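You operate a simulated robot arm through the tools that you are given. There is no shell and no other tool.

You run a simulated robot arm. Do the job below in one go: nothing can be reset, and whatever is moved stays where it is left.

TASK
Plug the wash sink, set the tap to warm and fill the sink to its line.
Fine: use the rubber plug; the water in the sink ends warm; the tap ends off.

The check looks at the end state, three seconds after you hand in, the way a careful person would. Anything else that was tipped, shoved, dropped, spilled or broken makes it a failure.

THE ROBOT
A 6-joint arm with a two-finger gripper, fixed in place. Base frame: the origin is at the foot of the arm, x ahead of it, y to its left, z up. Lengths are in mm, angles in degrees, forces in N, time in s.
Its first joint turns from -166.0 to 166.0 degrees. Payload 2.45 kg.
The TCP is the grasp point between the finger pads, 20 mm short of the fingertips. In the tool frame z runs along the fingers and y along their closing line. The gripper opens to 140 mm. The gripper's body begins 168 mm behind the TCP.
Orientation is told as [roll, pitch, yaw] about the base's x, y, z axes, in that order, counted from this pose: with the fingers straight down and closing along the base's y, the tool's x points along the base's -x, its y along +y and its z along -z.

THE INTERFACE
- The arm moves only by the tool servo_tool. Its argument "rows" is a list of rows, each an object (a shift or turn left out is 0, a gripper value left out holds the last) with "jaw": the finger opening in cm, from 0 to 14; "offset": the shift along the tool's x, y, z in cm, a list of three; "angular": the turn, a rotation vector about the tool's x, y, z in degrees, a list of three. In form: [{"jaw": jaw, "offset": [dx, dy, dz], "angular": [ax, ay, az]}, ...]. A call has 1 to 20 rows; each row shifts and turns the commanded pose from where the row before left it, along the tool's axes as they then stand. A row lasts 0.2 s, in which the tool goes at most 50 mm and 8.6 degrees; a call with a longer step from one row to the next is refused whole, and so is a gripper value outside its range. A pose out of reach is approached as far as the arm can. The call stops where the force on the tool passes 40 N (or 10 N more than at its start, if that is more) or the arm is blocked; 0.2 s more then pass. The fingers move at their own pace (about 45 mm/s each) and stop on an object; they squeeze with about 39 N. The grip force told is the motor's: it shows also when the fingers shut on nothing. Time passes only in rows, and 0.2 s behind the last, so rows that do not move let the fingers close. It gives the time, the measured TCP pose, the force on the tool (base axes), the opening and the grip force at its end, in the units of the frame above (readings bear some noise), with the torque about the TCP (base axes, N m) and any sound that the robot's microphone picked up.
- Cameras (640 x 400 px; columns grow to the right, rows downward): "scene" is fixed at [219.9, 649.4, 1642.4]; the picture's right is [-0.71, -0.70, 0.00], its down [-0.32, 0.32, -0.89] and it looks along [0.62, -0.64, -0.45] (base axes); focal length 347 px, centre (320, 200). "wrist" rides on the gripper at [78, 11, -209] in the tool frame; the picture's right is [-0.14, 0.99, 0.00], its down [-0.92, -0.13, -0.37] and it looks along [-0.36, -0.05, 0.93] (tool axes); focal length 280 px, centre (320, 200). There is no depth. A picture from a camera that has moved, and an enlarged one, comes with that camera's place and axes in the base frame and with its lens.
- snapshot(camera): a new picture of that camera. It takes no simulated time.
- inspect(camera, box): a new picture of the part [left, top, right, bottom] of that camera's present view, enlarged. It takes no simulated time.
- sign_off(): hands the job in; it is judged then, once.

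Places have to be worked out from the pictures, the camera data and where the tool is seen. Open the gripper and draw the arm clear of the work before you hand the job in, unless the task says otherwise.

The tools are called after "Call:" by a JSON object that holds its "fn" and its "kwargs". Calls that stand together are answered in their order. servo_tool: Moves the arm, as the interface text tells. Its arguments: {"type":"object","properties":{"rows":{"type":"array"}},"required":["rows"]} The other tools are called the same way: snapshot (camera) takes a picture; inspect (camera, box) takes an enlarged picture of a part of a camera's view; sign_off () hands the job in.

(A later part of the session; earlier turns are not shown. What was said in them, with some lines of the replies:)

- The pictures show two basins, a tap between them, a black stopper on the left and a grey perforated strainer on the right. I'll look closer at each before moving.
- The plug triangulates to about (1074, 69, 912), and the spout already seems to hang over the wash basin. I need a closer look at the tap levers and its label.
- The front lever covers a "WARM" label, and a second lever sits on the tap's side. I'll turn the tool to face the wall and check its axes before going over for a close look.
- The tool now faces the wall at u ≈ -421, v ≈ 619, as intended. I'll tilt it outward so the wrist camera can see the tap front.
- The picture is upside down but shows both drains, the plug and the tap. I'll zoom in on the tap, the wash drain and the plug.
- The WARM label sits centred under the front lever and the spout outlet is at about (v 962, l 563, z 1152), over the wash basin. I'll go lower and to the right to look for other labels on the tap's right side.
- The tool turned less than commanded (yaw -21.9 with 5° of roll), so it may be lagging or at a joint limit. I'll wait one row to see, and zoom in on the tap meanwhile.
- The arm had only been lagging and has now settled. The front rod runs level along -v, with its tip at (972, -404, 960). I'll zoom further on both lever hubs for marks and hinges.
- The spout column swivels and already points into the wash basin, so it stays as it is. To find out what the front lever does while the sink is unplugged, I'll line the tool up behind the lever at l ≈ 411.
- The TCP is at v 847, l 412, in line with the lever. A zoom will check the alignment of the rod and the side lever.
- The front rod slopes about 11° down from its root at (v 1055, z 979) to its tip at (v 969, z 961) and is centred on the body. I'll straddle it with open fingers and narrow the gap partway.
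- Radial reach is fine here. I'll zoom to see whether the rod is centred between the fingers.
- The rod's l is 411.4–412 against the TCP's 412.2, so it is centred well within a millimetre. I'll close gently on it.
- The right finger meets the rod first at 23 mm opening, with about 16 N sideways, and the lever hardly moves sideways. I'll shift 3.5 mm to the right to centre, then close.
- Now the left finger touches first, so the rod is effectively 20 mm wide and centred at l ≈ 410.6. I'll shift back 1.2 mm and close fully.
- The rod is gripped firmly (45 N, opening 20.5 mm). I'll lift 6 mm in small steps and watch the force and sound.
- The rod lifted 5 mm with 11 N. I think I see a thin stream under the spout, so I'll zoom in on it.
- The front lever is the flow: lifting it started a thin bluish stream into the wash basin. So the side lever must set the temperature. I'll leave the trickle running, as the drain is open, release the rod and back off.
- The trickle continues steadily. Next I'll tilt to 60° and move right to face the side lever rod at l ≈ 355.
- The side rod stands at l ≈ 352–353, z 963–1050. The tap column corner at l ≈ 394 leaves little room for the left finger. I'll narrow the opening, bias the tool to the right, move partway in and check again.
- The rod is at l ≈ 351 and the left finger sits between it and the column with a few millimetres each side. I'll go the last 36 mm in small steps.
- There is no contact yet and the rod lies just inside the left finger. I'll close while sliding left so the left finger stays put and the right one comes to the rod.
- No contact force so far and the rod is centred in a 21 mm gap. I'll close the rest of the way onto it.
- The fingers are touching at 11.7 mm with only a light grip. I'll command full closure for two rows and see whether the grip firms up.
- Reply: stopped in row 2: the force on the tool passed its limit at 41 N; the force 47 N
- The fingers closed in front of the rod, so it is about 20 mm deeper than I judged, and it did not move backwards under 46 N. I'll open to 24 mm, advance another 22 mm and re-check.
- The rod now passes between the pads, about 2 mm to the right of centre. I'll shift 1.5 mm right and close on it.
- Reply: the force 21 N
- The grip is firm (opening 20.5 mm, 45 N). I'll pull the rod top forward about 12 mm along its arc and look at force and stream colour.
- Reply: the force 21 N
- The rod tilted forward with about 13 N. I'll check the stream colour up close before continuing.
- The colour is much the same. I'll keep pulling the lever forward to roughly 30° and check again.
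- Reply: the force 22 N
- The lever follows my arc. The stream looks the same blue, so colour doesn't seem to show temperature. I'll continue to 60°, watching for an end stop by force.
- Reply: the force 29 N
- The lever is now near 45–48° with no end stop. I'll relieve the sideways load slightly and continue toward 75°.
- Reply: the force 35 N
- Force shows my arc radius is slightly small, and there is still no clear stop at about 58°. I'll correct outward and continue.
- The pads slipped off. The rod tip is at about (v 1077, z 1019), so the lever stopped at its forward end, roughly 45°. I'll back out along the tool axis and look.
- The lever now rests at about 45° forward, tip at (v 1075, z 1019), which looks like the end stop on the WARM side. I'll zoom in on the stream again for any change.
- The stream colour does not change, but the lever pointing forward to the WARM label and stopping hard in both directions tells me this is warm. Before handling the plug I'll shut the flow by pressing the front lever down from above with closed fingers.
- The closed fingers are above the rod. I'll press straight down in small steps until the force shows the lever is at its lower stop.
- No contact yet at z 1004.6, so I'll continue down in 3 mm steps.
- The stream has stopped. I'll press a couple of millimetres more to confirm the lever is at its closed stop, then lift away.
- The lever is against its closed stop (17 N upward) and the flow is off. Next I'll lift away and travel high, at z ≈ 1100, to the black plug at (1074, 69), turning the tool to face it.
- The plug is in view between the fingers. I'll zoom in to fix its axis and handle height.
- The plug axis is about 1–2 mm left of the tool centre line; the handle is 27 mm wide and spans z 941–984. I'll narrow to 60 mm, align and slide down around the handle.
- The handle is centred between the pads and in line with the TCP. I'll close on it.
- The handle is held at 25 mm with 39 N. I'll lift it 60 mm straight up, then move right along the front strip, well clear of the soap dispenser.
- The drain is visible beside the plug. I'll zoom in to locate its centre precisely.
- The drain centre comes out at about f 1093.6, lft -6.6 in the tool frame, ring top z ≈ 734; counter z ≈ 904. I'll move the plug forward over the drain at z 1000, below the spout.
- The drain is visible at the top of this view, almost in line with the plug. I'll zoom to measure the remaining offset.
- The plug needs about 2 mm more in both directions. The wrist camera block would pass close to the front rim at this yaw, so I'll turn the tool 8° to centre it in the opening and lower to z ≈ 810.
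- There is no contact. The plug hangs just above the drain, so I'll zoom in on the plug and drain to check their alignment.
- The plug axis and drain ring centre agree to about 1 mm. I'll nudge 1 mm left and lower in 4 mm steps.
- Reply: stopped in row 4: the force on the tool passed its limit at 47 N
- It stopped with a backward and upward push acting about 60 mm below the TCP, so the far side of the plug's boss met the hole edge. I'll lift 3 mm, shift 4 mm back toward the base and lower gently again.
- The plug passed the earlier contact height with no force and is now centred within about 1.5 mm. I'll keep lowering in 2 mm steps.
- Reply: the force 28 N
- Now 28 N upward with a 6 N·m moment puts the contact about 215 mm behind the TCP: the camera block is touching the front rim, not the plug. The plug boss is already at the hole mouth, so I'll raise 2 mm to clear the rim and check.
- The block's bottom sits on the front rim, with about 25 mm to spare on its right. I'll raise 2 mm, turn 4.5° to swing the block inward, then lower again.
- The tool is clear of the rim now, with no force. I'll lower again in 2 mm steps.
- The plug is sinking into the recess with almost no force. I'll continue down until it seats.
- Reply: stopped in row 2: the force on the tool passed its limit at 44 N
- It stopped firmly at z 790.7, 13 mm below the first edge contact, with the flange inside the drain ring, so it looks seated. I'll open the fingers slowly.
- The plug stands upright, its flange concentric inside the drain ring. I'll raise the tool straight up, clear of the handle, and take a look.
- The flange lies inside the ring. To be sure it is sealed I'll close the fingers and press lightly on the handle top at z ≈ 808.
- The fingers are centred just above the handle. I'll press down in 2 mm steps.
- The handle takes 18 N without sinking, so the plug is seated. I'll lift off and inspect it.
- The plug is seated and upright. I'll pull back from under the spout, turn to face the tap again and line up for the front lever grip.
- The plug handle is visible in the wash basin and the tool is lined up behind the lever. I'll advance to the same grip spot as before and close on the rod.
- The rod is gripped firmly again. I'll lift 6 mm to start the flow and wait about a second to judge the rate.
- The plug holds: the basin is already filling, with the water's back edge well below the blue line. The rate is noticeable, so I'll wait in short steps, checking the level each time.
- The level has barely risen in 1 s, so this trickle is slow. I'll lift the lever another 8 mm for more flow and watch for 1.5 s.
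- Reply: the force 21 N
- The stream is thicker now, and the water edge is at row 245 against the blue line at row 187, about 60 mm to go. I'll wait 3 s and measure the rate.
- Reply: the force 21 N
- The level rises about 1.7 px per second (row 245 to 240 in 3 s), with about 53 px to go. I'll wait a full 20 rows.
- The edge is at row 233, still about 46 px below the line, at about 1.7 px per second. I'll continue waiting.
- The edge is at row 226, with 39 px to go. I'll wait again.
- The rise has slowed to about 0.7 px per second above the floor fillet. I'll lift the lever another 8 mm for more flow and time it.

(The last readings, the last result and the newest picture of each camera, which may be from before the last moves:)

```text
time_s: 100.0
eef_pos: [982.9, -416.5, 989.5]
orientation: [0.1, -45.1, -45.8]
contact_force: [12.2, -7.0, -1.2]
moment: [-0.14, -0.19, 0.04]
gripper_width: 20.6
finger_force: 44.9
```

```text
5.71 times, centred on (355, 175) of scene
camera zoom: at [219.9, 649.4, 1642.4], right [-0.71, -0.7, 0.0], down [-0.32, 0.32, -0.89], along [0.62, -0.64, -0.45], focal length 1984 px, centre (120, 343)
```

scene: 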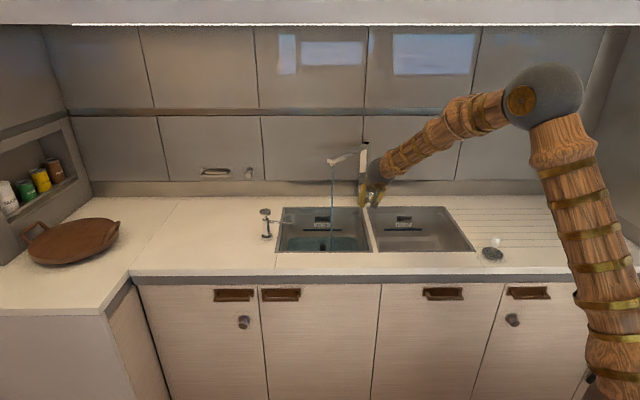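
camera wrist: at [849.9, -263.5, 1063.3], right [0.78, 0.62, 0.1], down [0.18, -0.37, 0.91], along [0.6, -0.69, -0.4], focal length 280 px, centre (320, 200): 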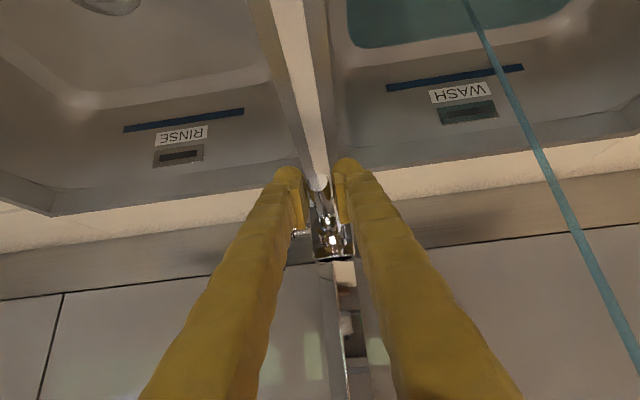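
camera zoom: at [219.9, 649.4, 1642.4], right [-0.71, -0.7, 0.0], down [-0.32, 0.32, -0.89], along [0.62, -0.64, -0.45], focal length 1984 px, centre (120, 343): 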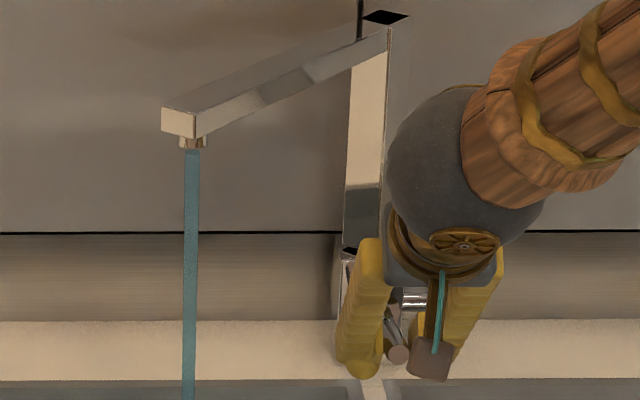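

The edge is now at row 220, rising about 1.1 px per second. I'll keep waiting.

Call:
{"fn": "servo_tool", "kwargs": {"rows": [{"offset": [0, 0, 0]}, {"offset": [0, 0, 0]}, {"offset": [0, 0, 0]}, {"offset": [0, 0, 0]}, {"offset": [0, 0, 0]}, {"offset": [0, 0, 0]}, {"offset": [0, 0, 0]}, {"offset": [0, 0, 0]}, {"offset": [0, 0, 0]}, {"offset": [0, 0, 0]}, {"offset": [0, 0, 0]}, {"offset": [0, 0, 0]}, {"offset": [0, 0, 0]}, {"offset": [0, 0, 0]}, {"offset": [0, 0, 0]}, {"offset": [0, 0, 0]}, {"offset": [0, 0, 0]}, {"offset": [0, 0, 0]}, {"offset": [0, 0, 0]}, {"offset": [0, 0, 0]}]}}

Call:
{"fn": "inspect", "kwargs": {"camera": "scene", "box": [270, 200, 390, 265]}}

```text
time_s: 104.2
eef_pos: [983.1, -416.2, 988.8]
orientation: [0.1, -45.2, -45.8]
contact_force: [3.3, 2.7, -0.9]
moment: [0.1, 0.04, 0.05]
gripper_width: 21.0
finger_force: 45.7
```

```text
5.33 times, centred on (330, 232) of scene
camera zoom: at [219.9, 649.4, 1642.4], right [-0.71, -0.7, 0.0], down [-0.32, 0.32, -0.89], along [0.62, -0.64, -0.45], focal length 1851 px, centre (267, 27)
```

zoom: 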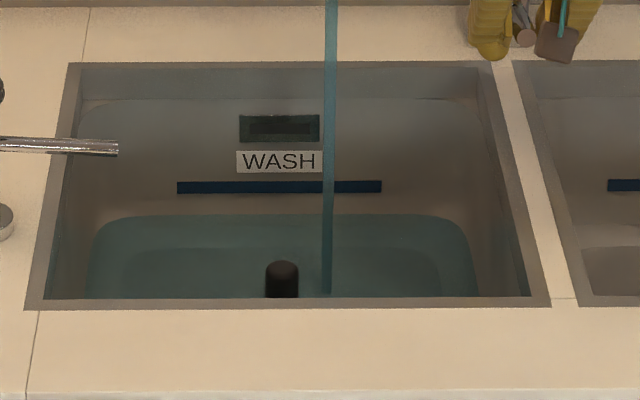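

The edge is at row 215, rising 1.2 px per second, so about 22 s to go. I'll wait again.

Call:
{"fn": "servo_tool", "kwargs": {"rows": [{"offset": [0, 0, 0]}, {"offset": [0, 0, 0]}, {"offset": [0, 0, 0]}, {"offset": [0, 0, 0]}, {"offset": [0, 0, 0]}, {"offset": [0, 0, 0]}, {"offset": [0, 0, 0]}, {"offset": [0, 0, 0]}, {"offset": [0, 0, 0]}, {"offset": [0, 0, 0]}, {"offset": [0, 0, 0]}, {"offset": [0, 0, 0]}, {"offset": [0, 0, 0]}, {"offset": [0, 0, 0]}, {"offset": [0, 0, 0]}, {"offset": [0, 0, 0]}, {"offset": [0, 0, 0]}, {"offset": [0, 0, 0]}, {"offset": [0, 0, 0]}, {"offset": [0, 0, 0]}]}}

Call:
{"fn": "inspect", "kwargs": {"camera": "scene", "box": [270, 200, 390, 265]}}

```text
time_s: 108.4
eef_pos: [982.5, -415.2, 989.3]
orientation: [0.1, -45.2, -45.8]
contact_force: [0.2, 2.4, 0.1]
moment: [-0.02, -0.05, 0.04]
gripper_width: 20.6
finger_force: 45.2
```

```text
5.33 times, centred on (330, 232) of scene
camera zoom: at [219.9, 649.4, 1642.4], right [-0.71, -0.7, 0.0], down [-0.32, 0.32, -0.89], along [0.62, -0.64, -0.45], focal length 1851 px, centre (267, 27)
```

zoom: 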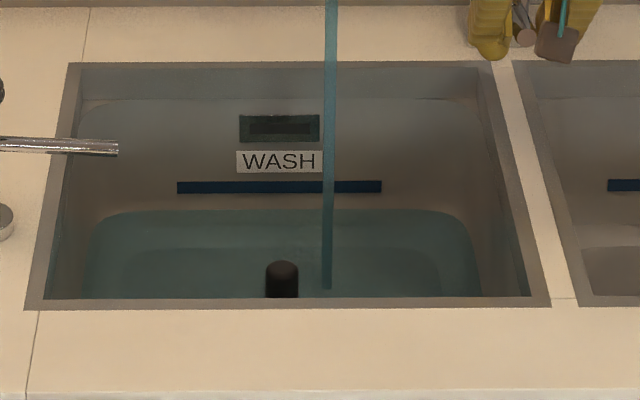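

The edge is at row 210; the line is centred at row 187. I'll continue for another 4 s.

Call:
{"fn": "servo_tool", "kwargs": {"rows": [{"offset": [0, 0, 0]}, {"offset": [0, 0, 0]}, {"offset": [0, 0, 0]}, {"offset": [0, 0, 0]}, {"offset": [0, 0, 0]}, {"offset": [0, 0, 0]}, {"offset": [0, 0, 0]}, {"offset": [0, 0, 0]}, {"offset": [0, 0, 0]}, {"offset": [0, 0, 0]}, {"offset": [0, 0, 0]}, {"offset": [0, 0, 0]}, {"offset": [0, 0, 0]}, {"offset": [0, 0, 0]}, {"offset": [0, 0, 0]}, {"offset": [0, 0, 0]}, {"offset": [0, 0, 0]}, {"offset": [0, 0, 0]}, {"offset": [0, 0, 0]}, {"offset": [0, 0, 0]}]}}

Call:
{"fn": "inspect", "kwargs": {"camera": "scene", "box": [270, 200, 390, 265]}}

Call:
{"fn": "inspect", "kwargs": {"camera": "wrist", "box": [340, 0, 640, 180]}}

```text
time_s: 112.6
eef_pos: [983.1, -417.3, 989.0]
orientation: [0.1, -45.1, -45.8]
contact_force: [1.0, -0.4, -1.5]
moment: [0.02, 0.03, 0.07]
gripper_width: 20.6
finger_force: 44.8
```

```text
5.33 times, centred on (330, 232) of scene
camera zoom: at [219.9, 649.4, 1642.4], right [-0.71, -0.7, 0.0], down [-0.32, 0.32, -0.89], along [0.62, -0.64, -0.45], focal length 1851 px, centre (267, 27)
```

zoom: 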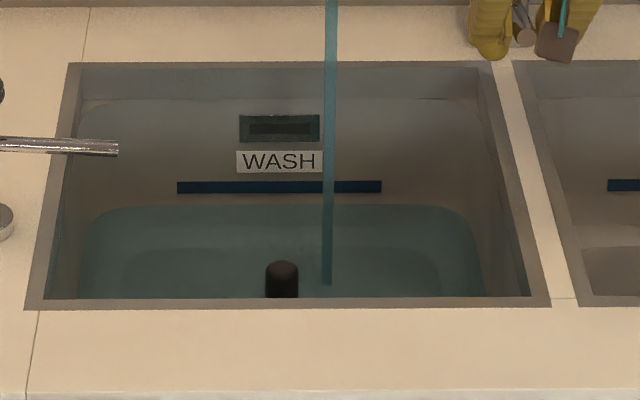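

```text
2.13 times, centred on (490, 90) of wrist
camera zoom: at [849.7, -263.4, 1080.0], right [0.78, 0.62, 0.1], down [0.18, -0.37, 0.91], along [0.6, -0.69, -0.4], focal length 598 px, centre (-43, 435)
```

zoom: 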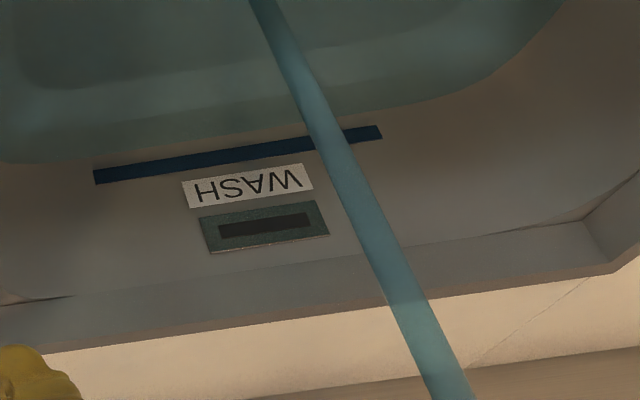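

The edge is at row 205, and both views agree it is still below the line. I'll wait another 4 s.

Call:
{"fn": "servo_tool", "kwargs": {"rows": [{"offset": [0, 0, 0]}, {"offset": [0, 0, 0]}, {"offset": [0, 0, 0]}, {"offset": [0, 0, 0]}, {"offset": [0, 0, 0]}, {"offset": [0, 0, 0]}, {"offset": [0, 0, 0]}, {"offset": [0, 0, 0]}, {"offset": [0, 0, 0]}, {"offset": [0, 0, 0]}, {"offset": [0, 0, 0]}, {"offset": [0, 0, 0]}, {"offset": [0, 0, 0]}, {"offset": [0, 0, 0]}, {"offset": [0, 0, 0]}, {"offset": [0, 0, 0]}, {"offset": [0, 0, 0]}, {"offset": [0, 0, 0]}, {"offset": [0, 0, 0]}, {"offset": [0, 0, 0]}]}}

Call:
{"fn": "inspect", "kwargs": {"camera": "scene", "box": [270, 200, 390, 265]}}

Call:
{"fn": "inspect", "kwargs": {"camera": "scene", "box": [295, 220, 345, 250]}}

```text
time_s: 116.8
eef_pos: [982.6, -417.2, 989.4]
orientation: [0.1, -45.2, -45.9]
contact_force: [-0.7, 1.1, -1.0]
moment: [0.01, -0.01, 0.0]
gripper_width: 20.5
finger_force: 45.6
```

```text
5.33 times, centred on (330, 232) of scene
camera zoom: at [219.9, 649.4, 1642.4], right [-0.71, -0.7, 0.0], down [-0.32, 0.32, -0.89], along [0.62, -0.64, -0.45], focal length 1851 px, centre (267, 27)
```

zoom: 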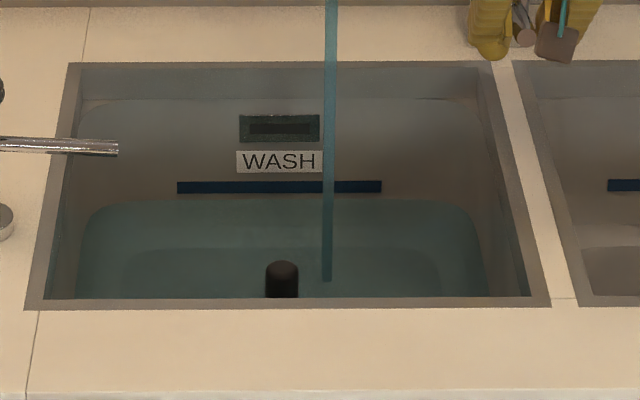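

```text
12.80 times, centred on (320, 235) of scene
camera zoom: at [219.9, 649.4, 1642.4], right [-0.71, -0.7, 0.0], down [-0.32, 0.32, -0.89], along [0.62, -0.64, -0.45], focal length 4443 px, centre (320, -248)
```

zoom: 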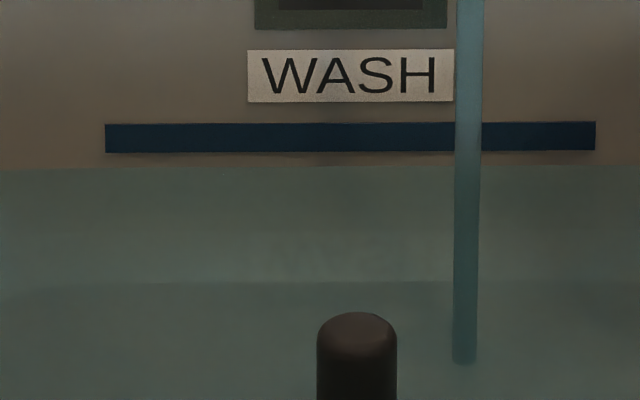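

In the zoom the water edge is at row 167; the line spans 123–153 (centre 138), rising about 2.8 px per second. I'll wait 4 s and check again.

Call:
{"fn": "servo_tool", "kwargs": {"rows": [{"offset": [0, 0, 0]}, {"offset": [0, 0, 0]}, {"offset": [0, 0, 0]}, {"offset": [0, 0, 0]}, {"offset": [0, 0, 0]}, {"offset": [0, 0, 0]}, {"offset": [0, 0, 0]}, {"offset": [0, 0, 0]}, {"offset": [0, 0, 0]}, {"offset": [0, 0, 0]}, {"offset": [0, 0, 0]}, {"offset": [0, 0, 0]}, {"offset": [0, 0, 0]}, {"offset": [0, 0, 0]}, {"offset": [0, 0, 0]}, {"offset": [0, 0, 0]}, {"offset": [0, 0, 0]}, {"offset": [0, 0, 0]}, {"offset": [0, 0, 0]}]}}

Call:
{"fn": "inspect", "kwargs": {"camera": "scene", "box": [295, 220, 345, 250]}}

Call:
{"fn": "inspect", "kwargs": {"camera": "wrist", "box": [370, 40, 530, 140]}}

```text
time_s: 120.8
eef_pos: [982.8, -416.9, 988.3]
orientation: [0.1, -45.1, -45.8]
contact_force: [-1.2, 0.6, -0.5]
moment: [0.01, 0.02, 0.02]
gripper_width: 20.5
finger_force: 44.6
```

```text
12.80 times, centred on (320, 235) of scene
camera zoom: at [219.9, 649.4, 1642.4], right [-0.71, -0.7, 0.0], down [-0.32, 0.32, -0.89], along [0.62, -0.64, -0.45], focal length 4443 px, centre (320, -248)
```

zoom: 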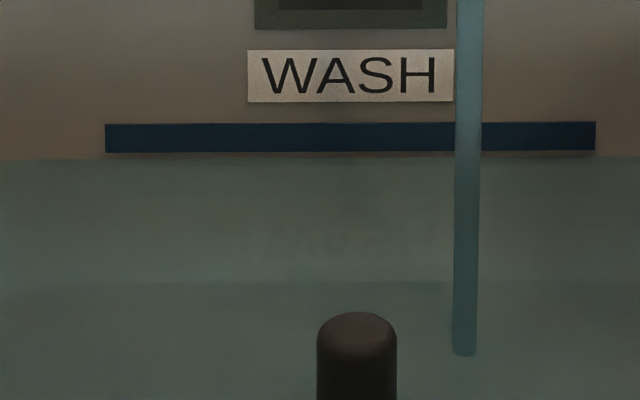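

```text
4.00 times, centred on (450, 90) of wrist
camera zoom: at [849.7, -263.4, 1080.0], right [0.78, 0.62, 0.1], down [0.18, -0.37, 0.91], along [0.6, -0.69, -0.4], focal length 1122 px, centre (-200, 640)
```

zoom: 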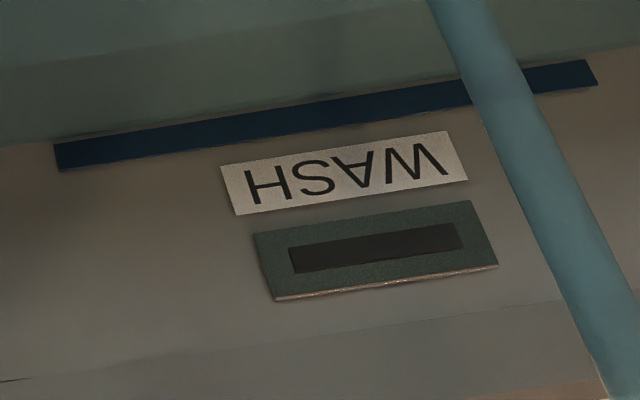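

The edge is at row 157, just under the line's lower edge, rising 2.5 px per second. I'll wait 3.8 s.

Call:
{"fn": "servo_tool", "kwargs": {"rows": [{"offset": [0, 0, 0]}, {"offset": [0, 0, 0]}, {"offset": [0, 0, 0]}, {"offset": [0, 0, 0]}, {"offset": [0, 0, 0]}, {"offset": [0, 0, 0]}, {"offset": [0, 0, 0]}, {"offset": [0, 0, 0]}, {"offset": [0, 0, 0]}, {"offset": [0, 0, 0]}, {"offset": [0, 0, 0]}, {"offset": [0, 0, 0]}, {"offset": [0, 0, 0]}, {"offset": [0, 0, 0]}, {"offset": [0, 0, 0]}, {"offset": [0, 0, 0]}, {"offset": [0, 0, 0]}, {"offset": [0, 0, 0]}]}}

Call:
{"fn": "inspect", "kwargs": {"camera": "scene", "box": [295, 220, 345, 250]}}

Call:
{"fn": "inspect", "kwargs": {"camera": "wrist", "box": [370, 40, 530, 140]}}

```text
time_s: 124.6
eef_pos: [983.4, -417.3, 988.3]
orientation: [0.1, -45.1, -45.7]
contact_force: [-0.7, -1.3, -0.2]
moment: [0.02, -0.02, 0.05]
gripper_width: 20.6
finger_force: 44.7
```

```text
12.80 times, centred on (320, 235) of scene
camera zoom: at [219.9, 649.4, 1642.4], right [-0.71, -0.7, 0.0], down [-0.32, 0.32, -0.89], along [0.62, -0.64, -0.45], focal length 4443 px, centre (320, -248)
```

zoom: 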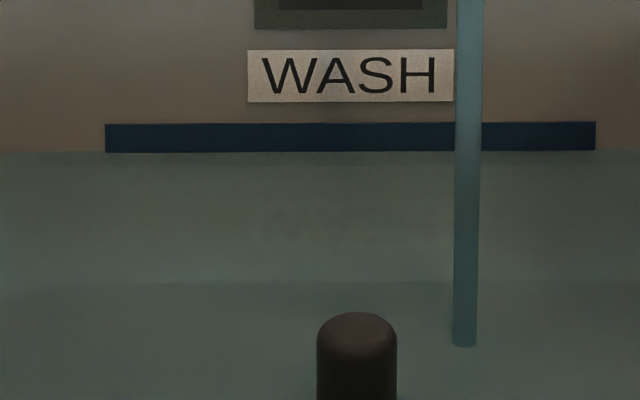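

```text
4.00 times, centred on (450, 90) of wrist
camera zoom: at [849.7, -263.4, 1080.0], right [0.78, 0.62, 0.1], down [0.18, -0.37, 0.91], along [0.6, -0.69, -0.4], focal length 1122 px, centre (-200, 640)
```

zoom: 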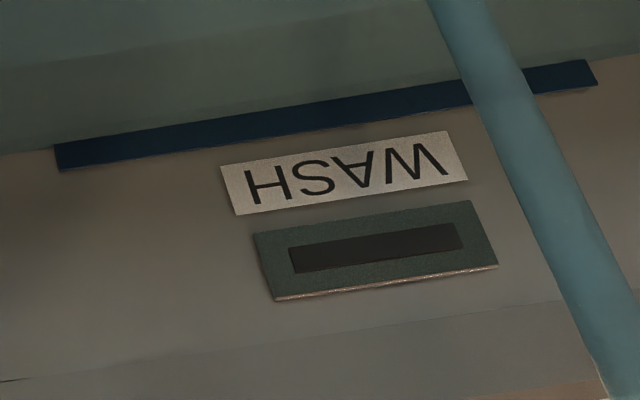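

The edge is right at the line's lower edge, row 151; the strip is about 13 mm tall and the rate just under 1 mm/s. I'll wait 4 s more, then check before closing.

Call:
{"fn": "servo_tool", "kwargs": {"rows": [{"offset": [0, 0, 0]}, {"offset": [0, 0, 0]}, {"offset": [0, 0, 0]}, {"offset": [0, 0, 0]}, {"offset": [0, 0, 0]}, {"offset": [0, 0, 0]}, {"offset": [0, 0, 0]}, {"offset": [0, 0, 0]}, {"offset": [0, 0, 0]}, {"offset": [0, 0, 0]}, {"offset": [0, 0, 0]}, {"offset": [0, 0, 0]}, {"offset": [0, 0, 0]}, {"offset": [0, 0, 0]}, {"offset": [0, 0, 0]}, {"offset": [0, 0, 0]}, {"offset": [0, 0, 0]}, {"offset": [0, 0, 0]}, {"offset": [0, 0, 0]}]}}

Call:
{"fn": "inspect", "kwargs": {"camera": "scene", "box": [295, 220, 345, 250]}}

Call:
{"fn": "inspect", "kwargs": {"camera": "wrist", "box": [370, 40, 530, 140]}}

```text
time_s: 128.6
eef_pos: [983.5, -415.6, 989.3]
orientation: [0.1, -45.2, -45.8]
contact_force: [0.5, 0.0, -1.3]
moment: [-0.01, 0.04, 0.04]
gripper_width: 20.5
finger_force: 45.2
```

```text
12.80 times, centred on (320, 235) of scene
camera zoom: at [219.9, 649.4, 1642.4], right [-0.71, -0.7, 0.0], down [-0.32, 0.32, -0.89], along [0.62, -0.64, -0.45], focal length 4443 px, centre (320, -248)
```

zoom: 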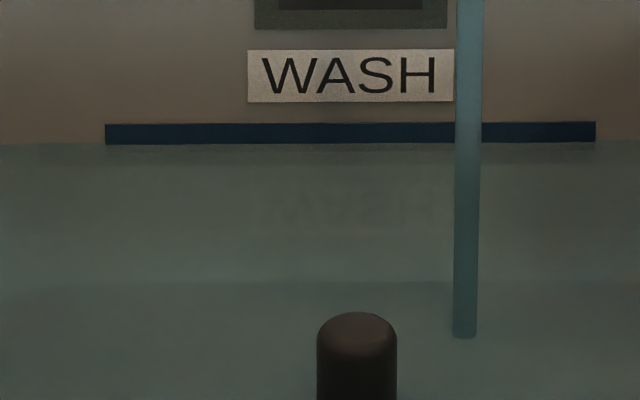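

```text
4.00 times, centred on (450, 90) of wrist
camera zoom: at [849.7, -263.4, 1080.0], right [0.78, 0.62, 0.1], down [0.18, -0.37, 0.91], along [0.6, -0.69, -0.4], focal length 1122 px, centre (-200, 640)
```

zoom: 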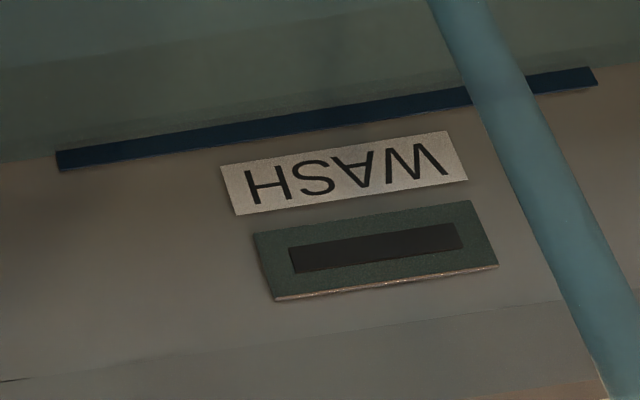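

The edge is at row 143, about 2 mm below the line's middle, rising 0.9 mm/s. I'll wait 1.2 s, then bring the lever back down the same 22 mm to shut the flow.

Call:
{"fn": "servo_tool", "kwargs": {"rows": [{"offset": [0, 0, 0]}, {"offset": [0, 0, 0]}, {"offset": [0, 0, 0]}, {"offset": [0, 0, 0]}, {"offset": [0, 0, 0]}, {"offset": [0, 0, 0]}, {"offset": [0.39, 0, 0.39]}, {"offset": [0.39, 0, 0.39]}, {"offset": [0.39, 0, 0.39]}, {"offset": [0.39, 0, 0.39]}, {"offset": [0, 0, 0]}]}}

Call:
{"fn": "inspect", "kwargs": {"camera": "scene", "box": [295, 220, 345, 250]}}

Call:
{"fn": "inspect", "kwargs": {"camera": "scene", "box": [270, 140, 400, 265]}}

```text
time_s: 131.0
eef_pos: [982.1, -416.8, 966.8]
orientation: [0.1, -45.1, -45.9]
contact_force: [1.0, 2.0, 7.1]
moment: [-0.55, -0.63, 0.07]
gripper_width: 20.7
finger_force: 45.0
```

```text
12.80 times, centred on (320, 235) of scene
camera zoom: at [219.9, 649.4, 1642.4], right [-0.71, -0.7, 0.0], down [-0.32, 0.32, -0.89], along [0.62, -0.64, -0.45], focal length 4443 px, centre (320, -248)
```

zoom: 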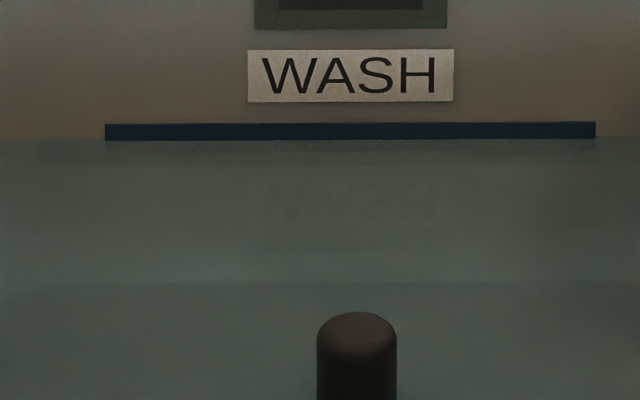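

```text
3.20 times, centred on (335, 202) of scene
camera zoom: at [219.9, 649.4, 1642.4], right [-0.71, -0.7, 0.0], down [-0.32, 0.32, -0.89], along [0.62, -0.64, -0.45], focal length 1111 px, centre (272, 192)
```

zoom: 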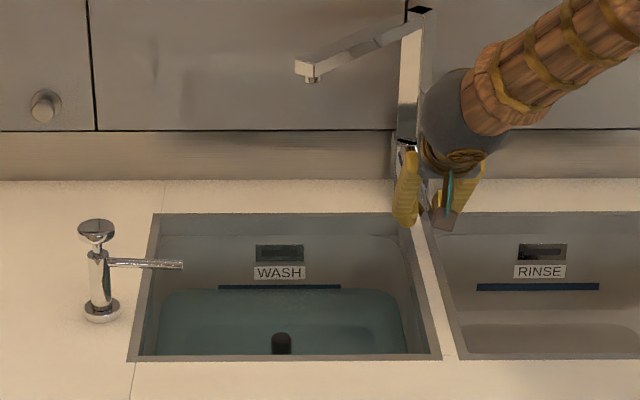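

The stream has stopped and the water edge is at row 139, level with the middle of the line. I'll push the lever 1.5 mm further down to be sure it is shut, then release it.

Call:
{"fn": "servo_tool", "kwargs": {"rows": [{"offset": [0.106, 0, 0.106]}, {"offset": [0, 0, 0]}, {"jaw": 3}, {"jaw": 5}, {"jaw": 5}, {"offset": [0, 0, 0]}]}}

Call:
{"fn": "inspect", "kwargs": {"camera": "scene", "box": [295, 220, 345, 250]}}

Call:
{"fn": "inspect", "kwargs": {"camera": "scene", "box": [315, 150, 350, 190]}}

```text
time_s: 132.4
eef_pos: [982.0, -417.0, 964.9]
orientation: [0.1, -45.0, -45.8]
contact_force: [0.0, -0.4, -0.4]
moment: [0.02, 0.01, 0.0]
gripper_width: 50.1
finger_force: 0.0
```

```text
12.80 times, centred on (320, 235) of scene
camera zoom: at [219.9, 649.4, 1642.4], right [-0.71, -0.7, 0.0], down [-0.32, 0.32, -0.89], along [0.62, -0.64, -0.45], focal length 4443 px, centre (320, -248)
```

zoom: 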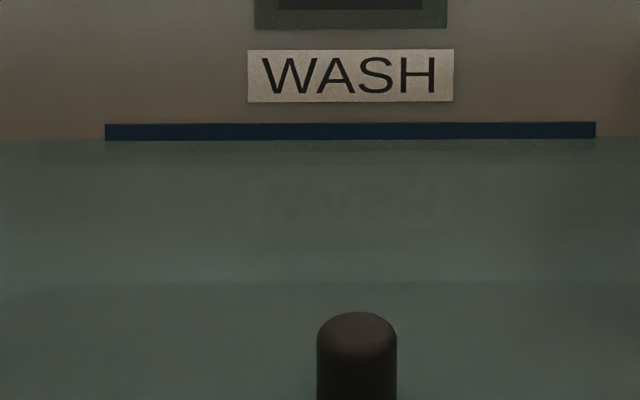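

```text
10.00 times, centred on (332, 170) of scene
camera zoom: at [219.9, 649.4, 1642.4], right [-0.71, -0.7, 0.0], down [-0.32, 0.32, -0.89], along [0.62, -0.64, -0.45], focal length 3471 px, centre (195, 500)
```

zoom: 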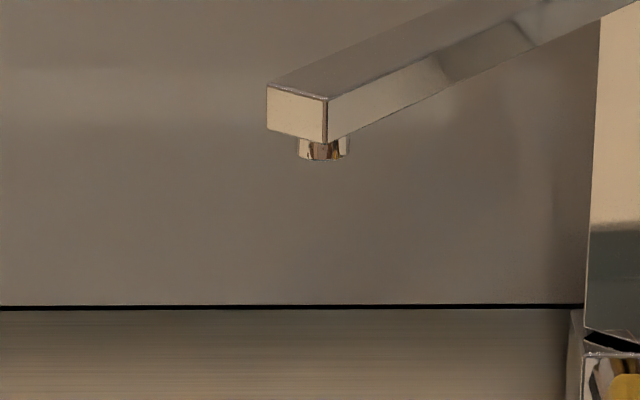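

The spout is dry and the lever is released. I'll back the arm away along the tool axis and then check level, plug and levers.

Call:
{"fn": "servo_tool", "kwargs": {"rows": [{"offset": [0, 0, -3]}, {"offset": [0, 0, -4]}, {"offset": [0, 0, -4]}, {"offset": [0, 0, -4]}, {"offset": [2.8, 0, -2.8]}, {"offset": [2.8, 0, -2.8]}, {"offset": [2.8, 0, -2.8]}, {"offset": [2.8, 0, -2.8]}, {"offset": [2.8, 0, -2.8]}, {"offset": [0, 0, 0]}, {"offset": [0, 0, 0]}]}}

Call:
{"fn": "snapshot", "kwargs": {"camera": "wrist"}}

Call:
{"fn": "snapshot", "kwargs": {"camera": "scene"}}

Call:
{"fn": "inspect", "kwargs": {"camera": "scene", "box": [340, 160, 400, 210]}}

Call:
{"fn": "inspect", "kwargs": {"camera": "scene", "box": [295, 220, 345, 250]}}

```text
time_s: 134.8
eef_pos: [770.4, -199.5, 1069.7]
orientation: [0.1, -45.1, -45.9]
contact_force: [-0.7, -1.0, -0.5]
moment: [0.02, 0.01, 0.0]
gripper_width: 49.9
finger_force: 0.0
```

```text
taken
camera wrist: at [636.6, -46.1, 1161.1], right [0.78, 0.62, 0.1], down [0.18, -0.37, 0.91], along [0.6, -0.69, -0.4], focal length 280 px, centre (320, 200)
```

wrist: 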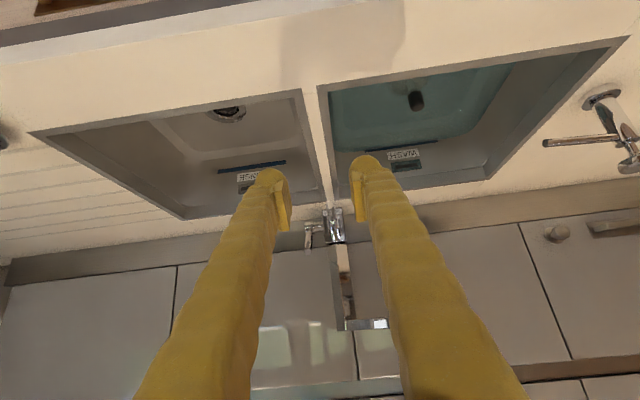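

```text
taken
```

scene: 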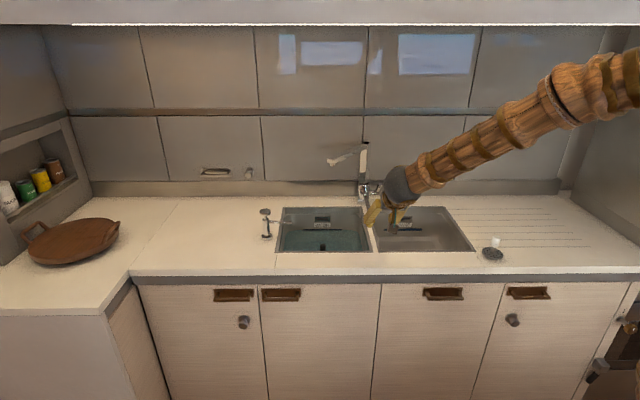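

```text
8.00 times, centred on (370, 185) of scene
camera zoom: at [219.9, 649.4, 1642.4], right [-0.71, -0.7, 0.0], down [-0.32, 0.32, -0.89], along [0.62, -0.64, -0.45], focal length 2777 px, centre (-80, 320)
```

zoom: 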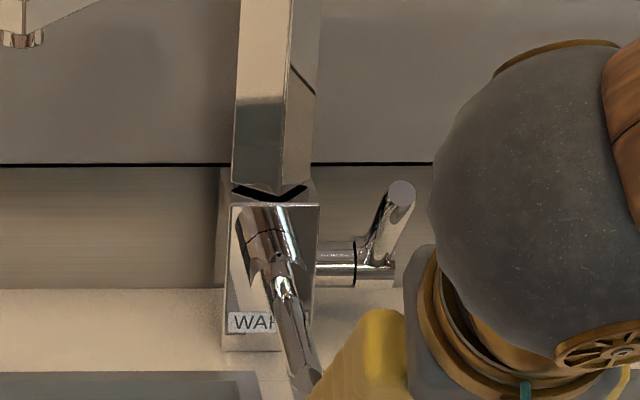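

```text
12.80 times, centred on (320, 235) of scene
camera zoom: at [219.9, 649.4, 1642.4], right [-0.71, -0.7, 0.0], down [-0.32, 0.32, -0.89], along [0.62, -0.64, -0.45], focal length 4443 px, centre (320, -248)
```

zoom: 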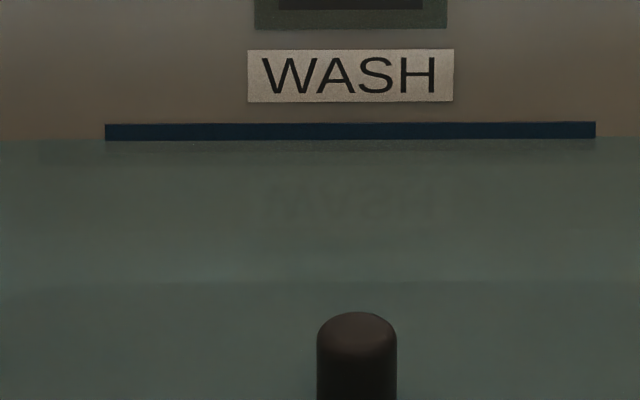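

The level is steady at row 139, the tap is dry and the temperature lever is still fully forward. I'll open the gripper and raise the arm well clear, giving time to confirm nothing leaks.

Call:
{"fn": "servo_tool", "kwargs": {"rows": [{"jaw": 14, "offset": [-2.5, 0, -2.5]}, {"offset": [-2.5, 0, -2.5]}, {"offset": [-2.5, 0, -2.5]}, {"offset": [-2.5, 0, -2.5]}, {"offset": [-2.5, 0, -2.5]}, {"offset": [2.3, -2, -2.3]}, {"offset": [2.3, -2, -2.3]}, {"offset": [2.3, -2, -2.3]}, {"offset": [0, 0, 0]}, {"angular": [0, 8, 0]}, {"angular": [0, 8, 0]}, {"angular": [0, 8, 0]}, {"offset": [0, 0, 0]}, {"offset": [0, 0, 0]}, {"offset": [0, 0, 0]}, {"offset": [0, 0, 0]}, {"offset": [0, 0, 0]}]}}

Call:
{"fn": "snapshot", "kwargs": {"camera": "scene"}}

Call:
{"fn": "snapshot", "kwargs": {"camera": "wrist"}}

Call:
{"fn": "inspect", "kwargs": {"camera": "scene", "box": [295, 220, 345, 250]}}

Call:
{"fn": "inspect", "kwargs": {"camera": "scene", "box": [310, 135, 400, 215]}}

```text
time_s: 138.4
eef_pos: [657.5, -170.7, 1247.8]
orientation: [0.1, -21.0, -45.8]
contact_force: [0.3, 0.5, 0.1]
moment: [-0.02, 0.02, -0.02]
gripper_width: 140.0
finger_force: 0.2
```

```text
taken
```

scene: 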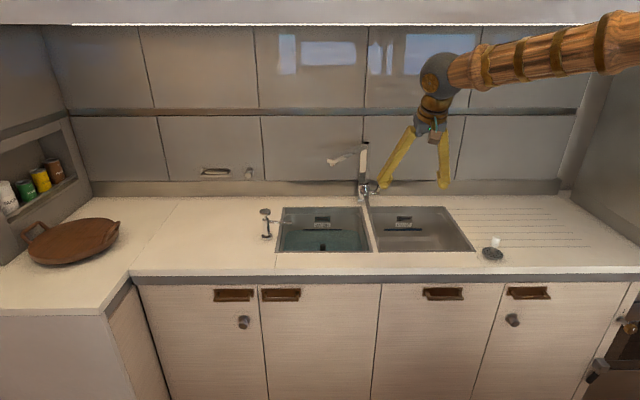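

```text
taken
camera wrist: at [564.6, -57.1, 1412.7], right [0.8, 0.6, 0.05], down [0.41, -0.61, 0.68], along [0.44, -0.52, -0.74], focal length 280 px, centre (320, 200)
```

wrist: 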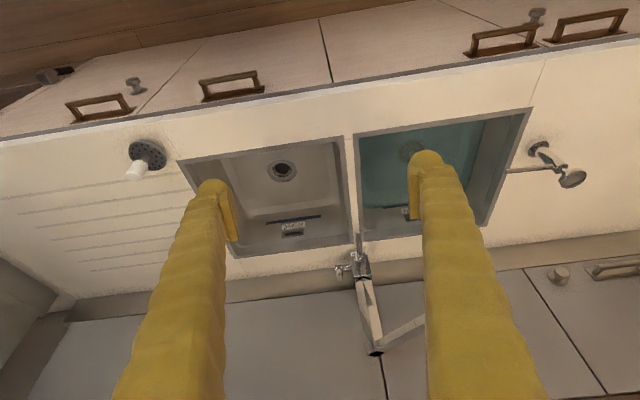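

```text
12.80 times, centred on (320, 235) of scene
camera zoom: at [219.9, 649.4, 1642.4], right [-0.71, -0.7, 0.0], down [-0.32, 0.32, -0.89], along [0.62, -0.64, -0.45], focal length 4443 px, centre (320, -248)
```

zoom: 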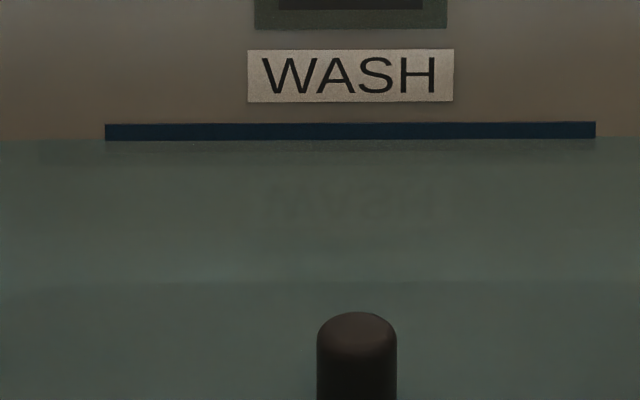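

```text
5.00 times, centred on (355, 175) of scene
camera zoom: at [219.9, 649.4, 1642.4], right [-0.71, -0.7, 0.0], down [-0.32, 0.32, -0.89], along [0.62, -0.64, -0.45], focal length 1736 px, centre (145, 325)
```

zoom: 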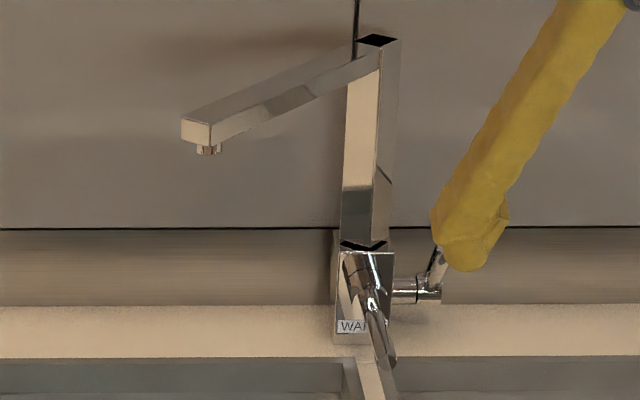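

The plug is seated, the level holds at the middle of the blue line, the tap is off with its temperature lever fully on the WARM side, and the rinse sink, strainer and dispenser are untouched. The gripper is open and clear, so I'll hand in.

Call:
{"fn": "sign_off", "kwargs": {}}

```text
The job is handed in.
```

The wash sink is plugged with the rubber plug and filled to the middle of its blue line. The tap is off. I never got a direct reading that the water is warm.

- **Plug:** It sits inside the drain ring and took a firm push without moving. The water level held steady for about seven seconds after the tap closed.
- **Temperature:** I pulled the tap's side lever fully forward, toward the WARM label on the front, before any of the water that's in the sink ran. There was no other label or temperature reading to confirm it, and the stream's colour did not change, so warm is my inference from the lever and label.
- **Tap:** The front lever is pressed down to its closed stop and the spout is dry.
- **Contact on the way:** While I was lowering the plug, the wrist camera block touched the front rim of the sink, at about 28 N. I lifted off and turned the tool, and saw no mark or shift from it. An earlier push of about 46 N on the side lever, when my first grip missed, did not visibly move it.

In the last pictures the rinse sink, strainer and soap dispenser are where they started. The gripper is open and the arm is clear of the work.
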